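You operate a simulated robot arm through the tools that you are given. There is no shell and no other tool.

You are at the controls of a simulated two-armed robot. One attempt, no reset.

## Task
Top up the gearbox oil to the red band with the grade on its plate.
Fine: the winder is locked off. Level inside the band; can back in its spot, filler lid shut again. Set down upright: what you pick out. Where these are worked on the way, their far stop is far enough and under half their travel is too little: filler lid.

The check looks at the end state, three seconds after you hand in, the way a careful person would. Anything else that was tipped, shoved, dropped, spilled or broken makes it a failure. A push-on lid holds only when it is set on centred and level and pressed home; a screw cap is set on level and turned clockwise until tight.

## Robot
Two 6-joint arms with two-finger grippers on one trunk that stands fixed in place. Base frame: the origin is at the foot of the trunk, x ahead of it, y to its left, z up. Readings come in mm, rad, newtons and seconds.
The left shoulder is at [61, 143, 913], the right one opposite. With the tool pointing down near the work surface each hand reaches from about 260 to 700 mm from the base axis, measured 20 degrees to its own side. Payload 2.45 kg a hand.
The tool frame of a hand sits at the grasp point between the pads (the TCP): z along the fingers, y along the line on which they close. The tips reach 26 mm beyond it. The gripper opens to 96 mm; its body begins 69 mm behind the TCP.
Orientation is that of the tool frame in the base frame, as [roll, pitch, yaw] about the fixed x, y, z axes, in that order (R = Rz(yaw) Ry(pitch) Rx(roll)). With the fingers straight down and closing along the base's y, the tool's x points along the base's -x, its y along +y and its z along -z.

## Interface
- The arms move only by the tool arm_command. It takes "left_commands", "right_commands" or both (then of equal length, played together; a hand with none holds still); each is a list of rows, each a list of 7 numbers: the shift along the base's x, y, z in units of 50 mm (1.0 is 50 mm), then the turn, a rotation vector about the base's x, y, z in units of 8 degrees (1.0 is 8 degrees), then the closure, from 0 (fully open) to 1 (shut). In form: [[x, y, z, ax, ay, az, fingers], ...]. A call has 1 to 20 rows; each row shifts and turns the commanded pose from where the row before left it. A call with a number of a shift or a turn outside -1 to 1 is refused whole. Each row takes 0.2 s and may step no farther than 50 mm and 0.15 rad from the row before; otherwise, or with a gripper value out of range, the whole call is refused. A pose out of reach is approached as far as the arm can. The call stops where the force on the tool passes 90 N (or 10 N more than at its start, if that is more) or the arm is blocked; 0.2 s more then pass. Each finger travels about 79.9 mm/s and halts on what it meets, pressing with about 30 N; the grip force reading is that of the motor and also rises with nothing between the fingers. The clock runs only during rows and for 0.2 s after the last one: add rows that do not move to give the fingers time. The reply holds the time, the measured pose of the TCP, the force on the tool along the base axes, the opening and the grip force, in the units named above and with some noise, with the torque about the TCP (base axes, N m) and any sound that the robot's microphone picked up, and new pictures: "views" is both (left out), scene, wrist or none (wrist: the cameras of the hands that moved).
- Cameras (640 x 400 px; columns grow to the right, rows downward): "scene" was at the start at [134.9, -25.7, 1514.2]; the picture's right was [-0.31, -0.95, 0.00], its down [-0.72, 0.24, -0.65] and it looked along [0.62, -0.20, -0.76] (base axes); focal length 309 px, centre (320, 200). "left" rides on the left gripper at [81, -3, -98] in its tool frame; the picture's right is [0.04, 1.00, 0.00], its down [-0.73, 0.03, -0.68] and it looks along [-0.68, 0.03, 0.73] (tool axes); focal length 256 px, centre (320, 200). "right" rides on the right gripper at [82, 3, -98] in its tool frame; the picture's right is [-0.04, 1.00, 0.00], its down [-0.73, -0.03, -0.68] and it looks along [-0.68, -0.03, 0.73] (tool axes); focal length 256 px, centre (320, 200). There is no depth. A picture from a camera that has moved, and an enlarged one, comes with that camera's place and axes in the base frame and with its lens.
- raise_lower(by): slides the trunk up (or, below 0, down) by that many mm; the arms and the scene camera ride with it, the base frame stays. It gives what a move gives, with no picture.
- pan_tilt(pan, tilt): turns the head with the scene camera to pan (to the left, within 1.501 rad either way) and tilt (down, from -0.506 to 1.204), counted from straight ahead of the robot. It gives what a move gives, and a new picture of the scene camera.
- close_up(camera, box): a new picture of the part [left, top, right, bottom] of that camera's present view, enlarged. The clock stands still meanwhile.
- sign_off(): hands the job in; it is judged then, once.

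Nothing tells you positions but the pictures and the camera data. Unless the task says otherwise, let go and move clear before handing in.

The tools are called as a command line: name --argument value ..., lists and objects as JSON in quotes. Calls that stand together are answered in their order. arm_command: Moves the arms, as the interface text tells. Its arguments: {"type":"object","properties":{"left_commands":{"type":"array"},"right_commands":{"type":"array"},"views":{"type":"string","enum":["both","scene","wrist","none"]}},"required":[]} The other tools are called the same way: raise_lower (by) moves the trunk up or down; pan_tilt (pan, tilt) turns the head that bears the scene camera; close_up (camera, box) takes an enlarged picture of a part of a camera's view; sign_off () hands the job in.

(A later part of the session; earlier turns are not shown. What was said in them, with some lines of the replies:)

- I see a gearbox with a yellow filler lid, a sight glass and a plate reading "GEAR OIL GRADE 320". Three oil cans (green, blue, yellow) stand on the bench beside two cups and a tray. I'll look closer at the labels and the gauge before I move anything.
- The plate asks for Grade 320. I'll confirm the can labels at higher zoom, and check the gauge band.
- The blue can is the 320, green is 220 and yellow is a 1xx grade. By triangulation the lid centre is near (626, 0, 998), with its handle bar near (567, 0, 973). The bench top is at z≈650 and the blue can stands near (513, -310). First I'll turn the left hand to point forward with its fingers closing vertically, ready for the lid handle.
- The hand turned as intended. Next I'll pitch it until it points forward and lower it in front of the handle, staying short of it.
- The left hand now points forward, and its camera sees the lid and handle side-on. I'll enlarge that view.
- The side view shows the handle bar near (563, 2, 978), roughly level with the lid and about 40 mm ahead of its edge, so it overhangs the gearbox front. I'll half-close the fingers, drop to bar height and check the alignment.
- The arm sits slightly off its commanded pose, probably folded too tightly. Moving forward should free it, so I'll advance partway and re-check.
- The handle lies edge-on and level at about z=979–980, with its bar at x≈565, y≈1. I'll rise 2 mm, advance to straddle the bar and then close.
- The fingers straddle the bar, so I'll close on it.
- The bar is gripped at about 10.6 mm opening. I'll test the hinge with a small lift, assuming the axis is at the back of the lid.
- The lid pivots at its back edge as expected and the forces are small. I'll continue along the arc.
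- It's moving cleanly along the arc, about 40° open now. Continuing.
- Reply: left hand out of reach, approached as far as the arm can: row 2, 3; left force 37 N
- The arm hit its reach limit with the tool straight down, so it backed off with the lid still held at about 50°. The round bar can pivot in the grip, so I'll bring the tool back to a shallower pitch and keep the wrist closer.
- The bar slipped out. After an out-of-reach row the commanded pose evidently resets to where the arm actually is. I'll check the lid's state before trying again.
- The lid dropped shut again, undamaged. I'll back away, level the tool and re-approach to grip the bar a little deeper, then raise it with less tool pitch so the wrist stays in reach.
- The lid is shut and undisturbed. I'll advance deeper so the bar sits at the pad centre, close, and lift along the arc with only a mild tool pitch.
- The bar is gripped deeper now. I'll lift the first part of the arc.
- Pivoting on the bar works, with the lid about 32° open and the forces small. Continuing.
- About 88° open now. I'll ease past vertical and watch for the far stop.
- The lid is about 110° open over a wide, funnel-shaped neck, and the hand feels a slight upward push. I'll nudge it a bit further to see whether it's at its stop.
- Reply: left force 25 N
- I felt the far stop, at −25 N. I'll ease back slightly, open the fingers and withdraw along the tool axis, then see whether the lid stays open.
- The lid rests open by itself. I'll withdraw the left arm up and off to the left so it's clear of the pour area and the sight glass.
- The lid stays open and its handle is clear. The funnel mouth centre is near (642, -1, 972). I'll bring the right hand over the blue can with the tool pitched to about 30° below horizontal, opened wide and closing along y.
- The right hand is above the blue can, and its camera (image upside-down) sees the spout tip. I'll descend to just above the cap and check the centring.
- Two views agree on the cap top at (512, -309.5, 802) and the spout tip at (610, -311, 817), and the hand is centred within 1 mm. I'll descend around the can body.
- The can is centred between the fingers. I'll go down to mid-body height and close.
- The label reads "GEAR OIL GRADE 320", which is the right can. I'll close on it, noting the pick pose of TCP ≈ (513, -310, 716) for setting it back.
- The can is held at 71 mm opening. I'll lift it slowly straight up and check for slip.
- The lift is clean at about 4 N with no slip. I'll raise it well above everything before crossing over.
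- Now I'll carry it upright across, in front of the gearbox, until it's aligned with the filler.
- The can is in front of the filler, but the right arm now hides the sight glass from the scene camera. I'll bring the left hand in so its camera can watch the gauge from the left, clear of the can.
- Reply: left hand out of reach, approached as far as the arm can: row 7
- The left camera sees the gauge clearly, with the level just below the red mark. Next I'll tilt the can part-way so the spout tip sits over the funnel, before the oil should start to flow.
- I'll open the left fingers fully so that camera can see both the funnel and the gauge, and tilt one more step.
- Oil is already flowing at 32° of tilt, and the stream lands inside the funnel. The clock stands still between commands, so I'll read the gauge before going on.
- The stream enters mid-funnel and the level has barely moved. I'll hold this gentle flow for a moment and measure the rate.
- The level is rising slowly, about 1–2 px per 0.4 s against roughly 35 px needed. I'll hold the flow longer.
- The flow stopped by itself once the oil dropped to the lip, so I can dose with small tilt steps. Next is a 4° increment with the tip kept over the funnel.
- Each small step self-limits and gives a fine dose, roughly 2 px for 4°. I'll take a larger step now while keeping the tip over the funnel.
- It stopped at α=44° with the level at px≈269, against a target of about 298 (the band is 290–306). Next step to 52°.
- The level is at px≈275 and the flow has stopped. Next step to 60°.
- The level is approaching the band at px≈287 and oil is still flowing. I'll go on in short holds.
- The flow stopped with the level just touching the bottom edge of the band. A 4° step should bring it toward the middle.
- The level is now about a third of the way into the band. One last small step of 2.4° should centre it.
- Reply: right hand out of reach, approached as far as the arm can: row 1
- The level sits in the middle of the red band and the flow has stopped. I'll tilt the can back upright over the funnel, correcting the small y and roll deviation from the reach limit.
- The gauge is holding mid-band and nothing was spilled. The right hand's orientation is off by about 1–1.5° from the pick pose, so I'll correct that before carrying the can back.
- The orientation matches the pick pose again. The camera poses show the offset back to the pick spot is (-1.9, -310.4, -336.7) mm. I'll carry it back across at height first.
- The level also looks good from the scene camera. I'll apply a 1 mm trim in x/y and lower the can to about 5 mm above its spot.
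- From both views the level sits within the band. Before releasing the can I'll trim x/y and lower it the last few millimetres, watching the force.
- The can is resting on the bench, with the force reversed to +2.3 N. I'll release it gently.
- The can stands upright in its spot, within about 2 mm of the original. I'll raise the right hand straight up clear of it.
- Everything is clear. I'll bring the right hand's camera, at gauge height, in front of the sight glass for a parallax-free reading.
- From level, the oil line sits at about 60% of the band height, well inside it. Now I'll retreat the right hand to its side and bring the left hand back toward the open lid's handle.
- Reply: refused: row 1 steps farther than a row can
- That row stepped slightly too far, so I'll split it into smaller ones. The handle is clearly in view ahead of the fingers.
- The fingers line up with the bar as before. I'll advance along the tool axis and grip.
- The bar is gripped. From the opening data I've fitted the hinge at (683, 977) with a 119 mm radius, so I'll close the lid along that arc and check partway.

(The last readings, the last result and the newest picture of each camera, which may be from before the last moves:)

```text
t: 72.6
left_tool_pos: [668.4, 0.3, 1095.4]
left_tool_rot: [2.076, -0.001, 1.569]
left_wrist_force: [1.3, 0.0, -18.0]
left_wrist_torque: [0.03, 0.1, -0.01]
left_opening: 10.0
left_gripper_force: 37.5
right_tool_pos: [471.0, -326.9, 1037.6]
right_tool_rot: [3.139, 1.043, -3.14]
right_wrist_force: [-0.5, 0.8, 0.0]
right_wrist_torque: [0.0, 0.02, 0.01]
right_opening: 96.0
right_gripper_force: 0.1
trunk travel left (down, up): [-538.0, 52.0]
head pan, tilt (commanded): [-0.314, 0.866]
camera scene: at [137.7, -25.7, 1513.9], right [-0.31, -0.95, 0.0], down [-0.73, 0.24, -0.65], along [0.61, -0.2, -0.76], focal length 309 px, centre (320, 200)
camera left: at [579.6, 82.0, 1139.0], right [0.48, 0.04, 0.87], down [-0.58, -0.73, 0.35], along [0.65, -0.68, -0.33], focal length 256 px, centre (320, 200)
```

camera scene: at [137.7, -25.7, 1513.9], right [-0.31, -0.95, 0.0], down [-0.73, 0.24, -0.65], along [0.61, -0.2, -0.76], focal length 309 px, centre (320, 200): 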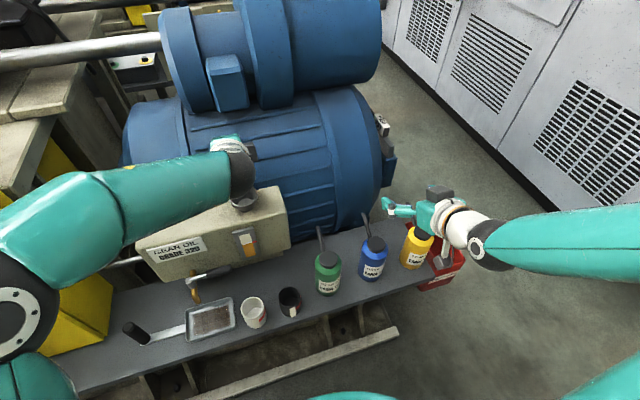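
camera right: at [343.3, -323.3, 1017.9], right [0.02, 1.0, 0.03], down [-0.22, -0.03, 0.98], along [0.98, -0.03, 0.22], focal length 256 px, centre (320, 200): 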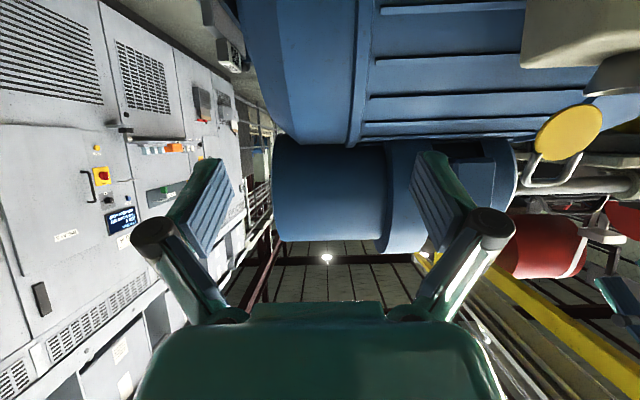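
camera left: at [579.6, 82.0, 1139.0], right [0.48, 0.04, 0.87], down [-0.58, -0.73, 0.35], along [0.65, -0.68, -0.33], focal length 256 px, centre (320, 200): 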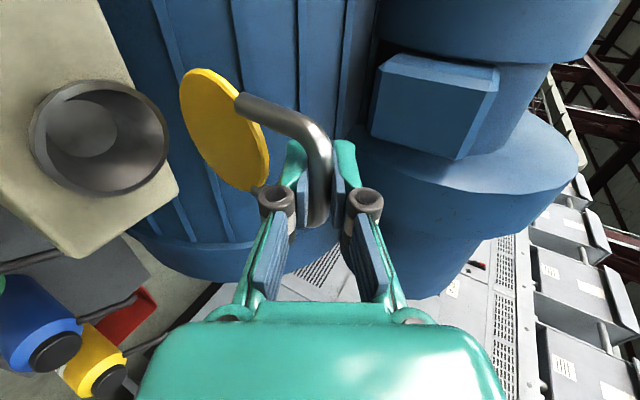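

It follows the arc well, only slightly high. I'll trim 1.5 mm down and continue closing.

arm_command --left_commands '[[-0.329, 0, -0.098, 0, -0.358, 0, 1], [-0.314, 0, -0.122, 0, -0.358, 0, 1], [-0.298, 0, -0.156, 0, -0.358, 0, 1], [-0.272, 0, -0.196, 0, -0.358, 0, 1]]' --views "wrist"

```text
t: 73.6
left_tool_pos: [605.9, -0.4, 1071.4]
left_tool_rot: [1.867, 0.002, 1.57]
left_wrist_force: [1.8, 0.4, -0.8]
left_wrist_torque: [0.21, -0.09, 0.4]
left_opening: 10.1
left_gripper_force: 37.0
right_tool_pos: [468.1, -326.8, 1038.8]
right_tool_rot: [-3.138, 1.046, -3.14]
right_wrist_force: [0.4, -1.0, 0.0]
right_wrist_torque: [-0.01, 0.0, -0.03]
right_opening: 95.8
right_gripper_force: 0.2
trunk travel left (down, up): [-538.0, 52.0]
head pan, tilt (commanded): [-0.314, 0.866]
camera left: at [510.4, 81.7, 1094.8], right [0.29, 0.04, 0.96], down [-0.64, -0.73, 0.23], along [0.71, -0.68, -0.19], focal length 256 px, centre (320, 200)
```

left: 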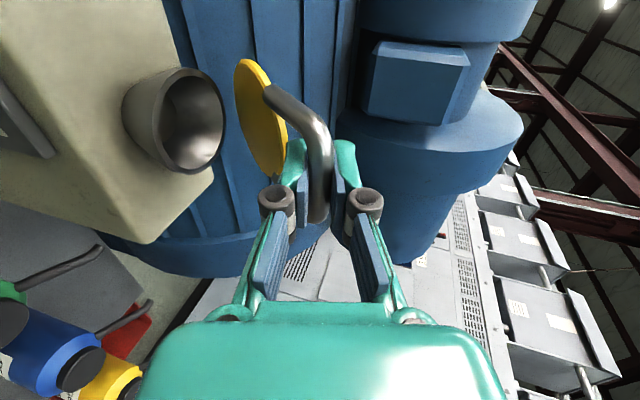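

arm_command --left_commands '[[-0.242, 0, -0.23, 0, -0.358, 0, 1], [-0.208, 0, -0.264, 0, -0.358, 0, 1], [-0.17, 0, -0.288, 0, -0.358, 0, 1], [-0.128, 0, -0.312, 0, -0.358, 0, 1]]' --views "wrist"

```text
t: 74.6
left_tool_pos: [567.8, 0.2, 1013.2]
left_tool_rot: [1.673, -0.002, 1.567]
left_wrist_force: [-0.7, -9.2, -0.2]
left_wrist_torque: [-0.08, 0.08, 0.08]
left_opening: 10.1
left_gripper_force: 37.4
right_tool_pos: [469.4, -327.6, 1039.4]
right_tool_rot: [3.14, 1.046, -3.141]
right_wrist_force: [0.9, 0.8, -0.9]
right_wrist_torque: [-0.02, 0.01, -0.01]
right_opening: 96.2
right_gripper_force: 0.1
trunk travel left (down, up): [-538.0, 52.0]
head pan, tilt (commanded): [-0.314, 0.866]
camera left: at [469.6, 82.1, 1019.0], right [0.1, 0.04, 0.99], down [-0.68, -0.73, 0.1], along [0.73, -0.68, -0.05], focal length 256 px, centre (320, 200)
```

left: 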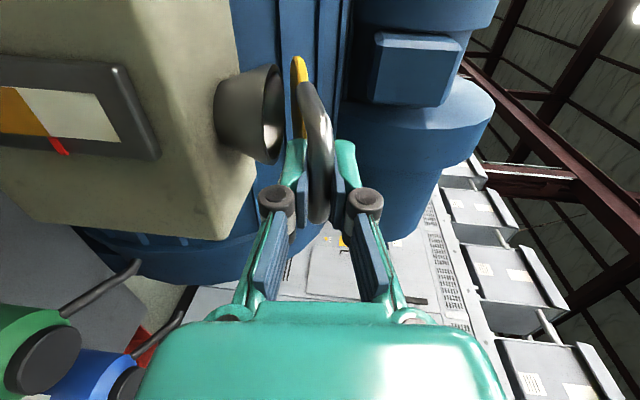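

arm_command --left_commands '[[-0.082, 0, -0.31, 0, -0.358, 0, 1], [-0.038, 0, -0.3, 0, -0.358, 0, 1], [0, 0, 0, 0, 0, 0, 1]]' --views "both"

close_up --camera "left" --box '[200, 30, 400, 210]'

```text
t: 75.4
left_tool_pos: [564.0, -0.0, 984.4]
left_tool_rot: [1.569, -0.001, 1.568]
left_wrist_force: [-1.4, -13.0, -0.2]
left_wrist_torque: [-0.06, 0.1, -0.19]
left_opening: 10.0
left_gripper_force: 37.5
right_tool_pos: [469.2, -327.7, 1038.0]
right_tool_rot: [3.139, 1.045, 3.141]
right_wrist_force: [-0.7, 0.2, 0.0]
right_wrist_torque: [0.02, 0.0, 0.01]
right_opening: 96.0
right_gripper_force: 0.1
trunk travel left (down, up): [-538.0, 52.0]
head pan, tilt (commanded): [-0.314, 0.866]
camera scene: at [134.7, -27.4, 1514.2], right [-0.31, -0.95, 0.0], down [-0.72, 0.24, -0.65], along [0.62, -0.2, -0.76], focal length 309 px, centre (320, 200)
camera left: at [464.4, 82.1, 979.2], right [0.0, 0.04, 1.0], down [-0.68, -0.73, 0.03], along [0.73, -0.68, 0.03], focal length 256 px, centre (320, 200)
```

scene: 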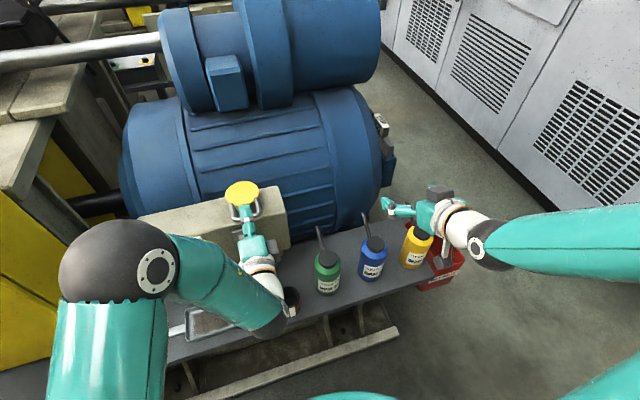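
left: 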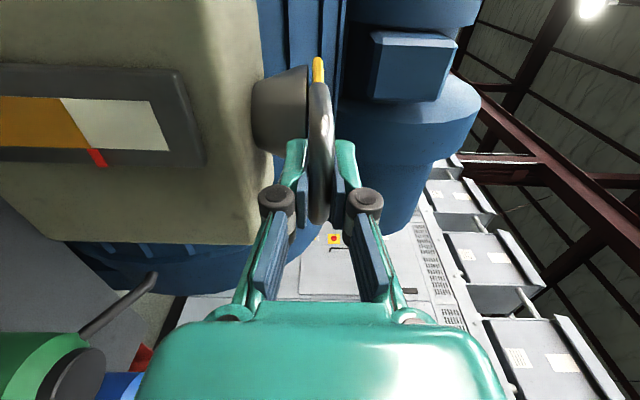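

```text
2.22 times, centred on (300, 120) of left
camera zoom: at [464.4, 82.1, 979.2], right [0.0, 0.04, 1.0], down [-0.68, -0.73, 0.03], along [0.73, -0.68, 0.03], focal length 569 px, centre (364, 378)
```

zoom: 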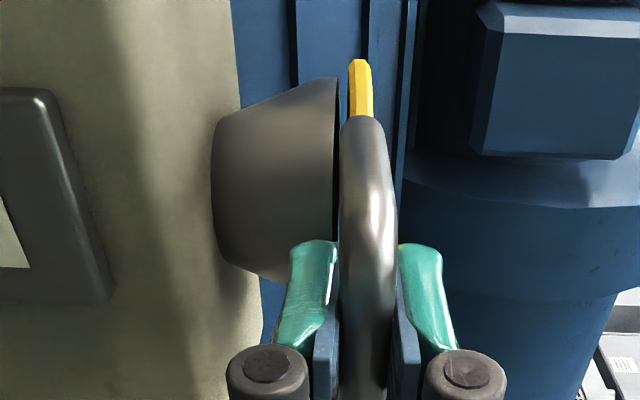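

Nearly shut, with the bar about 3 mm above its closed height. I'll lower the last bit, trim y and feel for the seat.

arm_command --left_commands '[[-0.01, 0.03, -0.04, 0, 0, 0, 1], [0, 0, -0.03, 0, 0, 0, 1], [0, 0, -0.01, 0, 0, 0, 1]]' --views "wrist"

close_up --camera "left" --box '[200, 30, 400, 210]'

```text
t: 76.2
left_tool_pos: [564.3, -0.3, 979.7]
left_tool_rot: [1.569, -0.001, 1.568]
left_wrist_force: [9.2, -21.2, 1.0]
left_wrist_torque: [-0.1, -0.11, 0.2]
left_opening: 10.2
left_gripper_force: 37.6
right_tool_pos: [470.9, -328.1, 1036.8]
right_tool_rot: [3.14, 1.044, 3.141]
right_wrist_force: [-0.6, 0.4, -0.4]
right_wrist_torque: [-0.02, 0.0, -0.03]
right_opening: 96.0
right_gripper_force: 0.0
trunk travel left (down, up): [-538.0, 52.0]
head pan, tilt (commanded): [-0.314, 0.866]
camera left: at [464.3, 82.4, 975.3], right [0.0, 0.04, 1.0], down [-0.68, -0.73, 0.03], along [0.73, -0.68, 0.03], focal length 256 px, centre (320, 200)
```

left: 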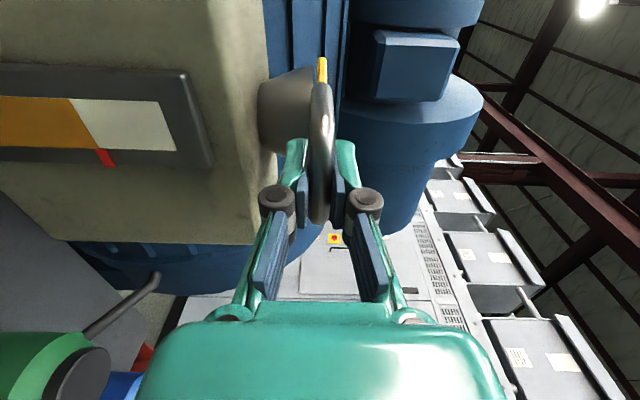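

```text
2.22 times, centred on (300, 120) of left
camera zoom: at [464.3, 82.4, 975.3], right [0.0, 0.04, 1.0], down [-0.68, -0.73, 0.03], along [0.73, -0.68, 0.03], focal length 569 px, centre (364, 378)
```

zoom: 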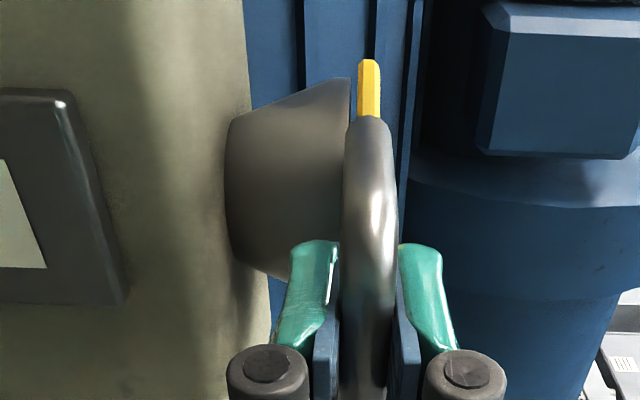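

The lid looks seated. I'll ease the sideways load, open the fingers and back straight out.

arm_command --left_commands '[[0, -0.06, 0, 0, 0, 0, 1], [0, 0, 0, 0, 0, 0, 0.85], [0, 0, 0, 0, 0, 0, 0.6], [0, 0, 0, 0, 0, 0, 0.5], [-0.3, 0, 0, 0, 0, 0, 0.5], [-0.4, 0, 0, 0, 0, 0, 0.5], [-0.4, 0, 0, 0, 0, 0, 0.5], [0, 0, 0, 0, 0, 0, 0.5]]' --views "both"

close_up --camera "left" --box '[230, 20, 410, 200]'

close_up --camera "scene" --box '[200, 150, 300, 260]'

```text
t: 78.0
left_tool_pos: [506.4, -0.7, 979.0]
left_tool_rot: [1.572, -0.002, 1.57]
left_wrist_force: [0.7, 0.1, 1.3]
left_wrist_torque: [0.0, -0.04, -0.01]
left_opening: 48.0
left_gripper_force: 0.1
right_tool_pos: [468.8, -325.4, 1039.5]
right_tool_rot: [-3.14, 1.046, -3.141]
right_wrist_force: [-0.2, -0.8, 0.8]
right_wrist_torque: [0.01, 0.02, 0.0]
right_opening: 96.0
right_gripper_force: 0.0
trunk travel left (down, up): [-538.0, 52.0]
head pan, tilt (commanded): [-0.314, 0.866]
camera scene: at [135.1, -25.5, 1514.2], right [-0.31, -0.95, 0.0], down [-0.73, 0.23, -0.65], along [0.62, -0.2, -0.76], focal length 309 px, centre (320, 200)
camera left: at [407.6, 80.3, 974.6], right [0.0, 0.04, 1.0], down [-0.68, -0.73, 0.03], along [0.73, -0.68, 0.03], focal length 256 px, centre (320, 200)
```

scene: 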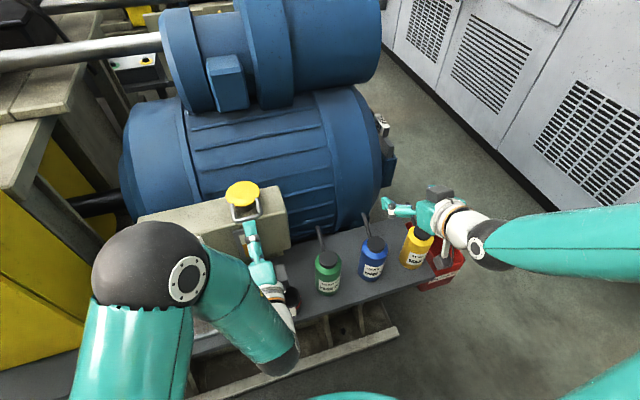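
left: 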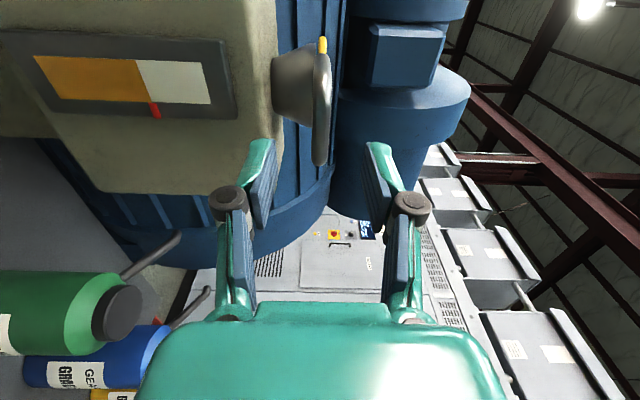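

```text
2.22 times, centred on (320, 110) of left
camera zoom: at [407.6, 80.3, 974.6], right [0.0, 0.04, 1.0], down [-0.68, -0.73, 0.03], along [0.73, -0.68, 0.03], focal length 569 px, centre (320, 400)
```

zoom: 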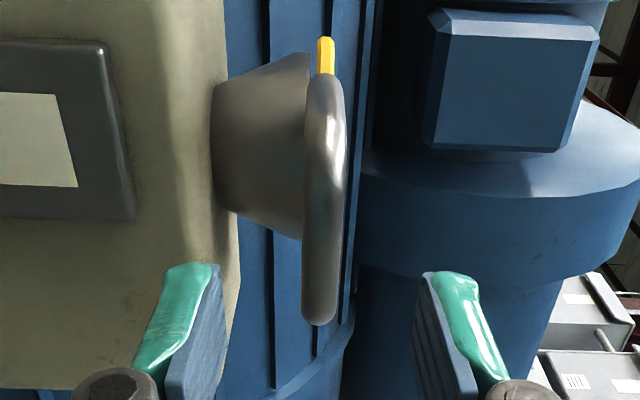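

```text
3.64 times, centred on (250, 205) of scene
camera zoom: at [135.1, -25.5, 1514.2], right [-0.31, -0.95, 0.0], down [-0.73, 0.23, -0.65], along [0.62, -0.2, -0.76], focal length 1124 px, centre (574, 182)
```

zoom: 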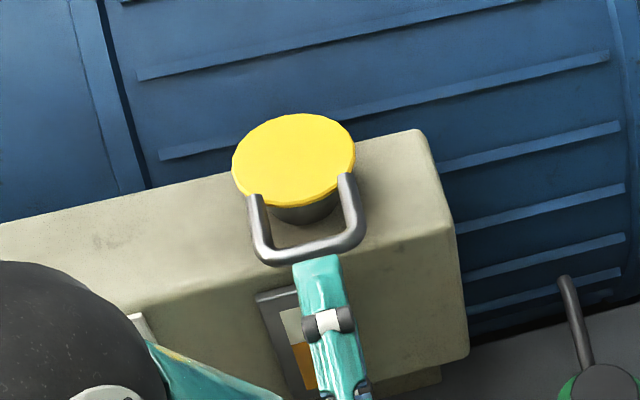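

The lid is shut, and its pixels match the original closed view. I'll withdraw the left arm up and to the left, well clear of everything.

arm_command --left_commands '[[0, 0, 0.5, 0, 0, 0, 0.5], [0, 0.2, 0.7, 0, 0, 0, 0.5], [0, 0.3, 0.7, 0, 0, 0, 0.5], [0, 0.5, 0.7, 0, 0, 0, 0.5], [0, 0.8, 0.3, 0, 0, 0, 0.5], [0, 0.8, 0.1, 0, 0, 0, 0.5], [0, 0.8, 0, 0, 0, 0, 0.5], [0, 0.8, 0, 0, 0, 0, 0.5]]' --views "both"

close_up --camera "scene" --box '[120, 160, 300, 290]'

close_up --camera "scene" --box '[300, 190, 480, 310]'

close_up --camera "scene" --box '[230, 220, 265, 262]'

close_up --camera "scene" --box '[110, 270, 320, 390]'

```text
t: 79.8
left_tool_pos: [512.6, 171.9, 1152.1]
left_tool_rot: [1.578, 0.0, 1.583]
left_wrist_force: [0.3, -0.3, -0.2]
left_wrist_torque: [-0.01, 0.01, 0.01]
left_opening: 48.1
left_gripper_force: 0.0
left hand out of reach, approached as far as the arm can: row 6, 7, 8
right_tool_pos: [468.5, -325.8, 1038.9]
right_tool_rot: [-3.14, 1.046, -3.14]
right_wrist_force: [0.3, 0.6, 0.0]
right_wrist_torque: [-0.01, -0.01, 0.0]
right_opening: 96.0
right_gripper_force: 0.1
trunk travel left (down, up): [-538.0, 52.0]
head pan, tilt (commanded): [-0.314, 0.866]
camera scene: at [133.7, -25.2, 1514.4], right [-0.31, -0.95, 0.0], down [-0.72, 0.24, -0.65], along [0.62, -0.2, -0.76], focal length 309 px, centre (320, 200)
camera left: at [411.9, 253.3, 1148.2], right [0.01, 0.04, 1.0], down [-0.67, -0.74, 0.03], along [0.74, -0.67, 0.02], focal length 256 px, centre (320, 200)
```

scene: 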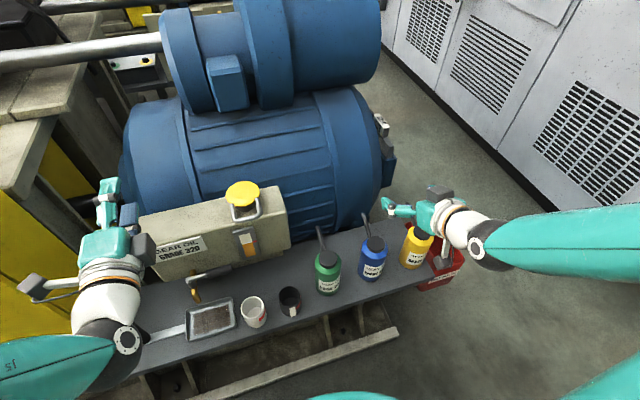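
left: 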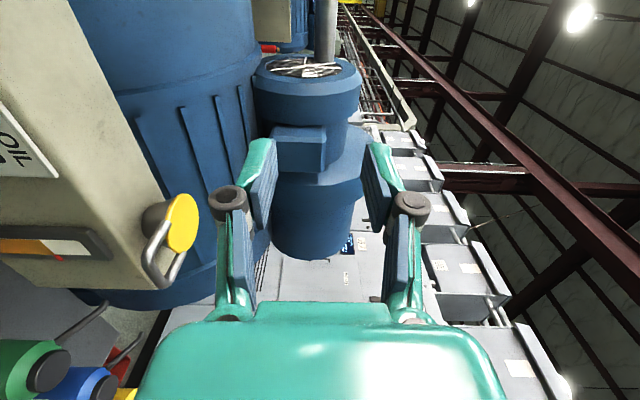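

```text
3.08 times, centred on (210, 225) of scene
camera zoom: at [133.7, -25.2, 1514.4], right [-0.31, -0.95, 0.0], down [-0.72, 0.24, -0.65], along [0.62, -0.2, -0.76], focal length 951 px, centre (658, 123)
```

zoom: 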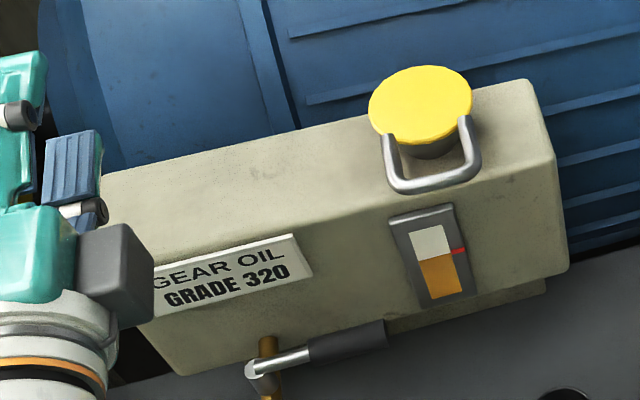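

```text
3.33 times, centred on (390, 250) of scene
camera zoom: at [133.7, -25.2, 1514.4], right [-0.31, -0.95, 0.0], down [-0.72, 0.24, -0.65], along [0.62, -0.2, -0.76], focal length 1030 px, centre (87, 33)
```

zoom: 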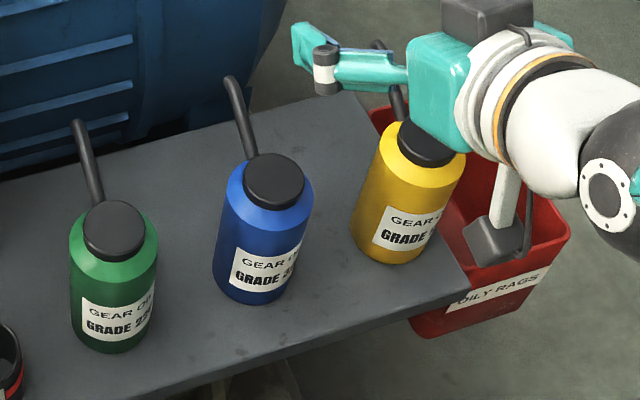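

```text
9.52 times, centred on (248, 241) of scene
camera zoom: at [133.7, -25.2, 1514.4], right [-0.31, -0.95, 0.0], down [-0.72, 0.24, -0.65], along [0.62, -0.2, -0.76], focal length 2943 px, centre (1010, -190)
```

zoom: 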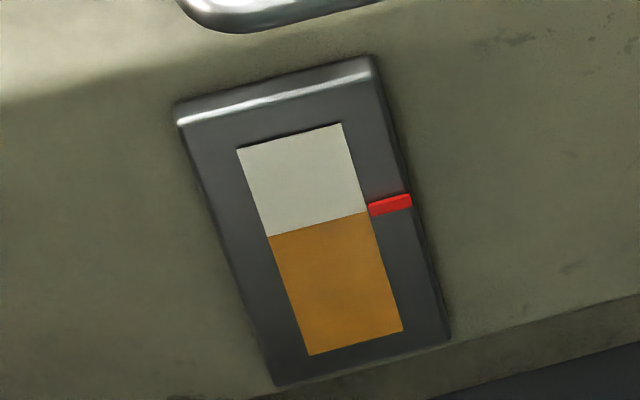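

```text
3.05 times, centred on (215, 330) of scene
camera zoom: at [133.7, -25.2, 1514.4], right [-0.31, -0.95, 0.0], down [-0.72, 0.24, -0.65], along [0.62, -0.2, -0.76], focal length 942 px, centre (640, -196)
```

zoom: 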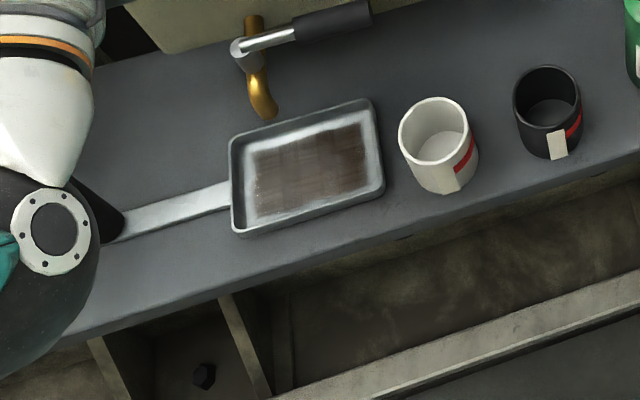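

The level is in the red band and the lid is shut. The blue 320 can is upright in its spot, and the cups, tray, tap and other cans are undisturbed with no visible spills. Both hands are empty and clear, so I'm handing in.

sign_off

```text
The job is handed in.
```

I topped up the gearbox with Grade 320 from the blue can, matching its plate. The level is inside the red band, about 60% of the way up it.

- **Can:** the blue can is back upright in its spot, within about 2–3 mm of where it stood.
- **Filler lid:** I opened it to its far stop, and it's shut again. On the first try the handle slipped out of the gripper and the lid dropped closed; I saw no damage.
- **Surroundings:** I saw no spilled oil, and the other cans, cups, tray and tap are where they were. Both hands are empty and clear.

The job is handed in, but the check gave no result back, so I can't say whether it passed.
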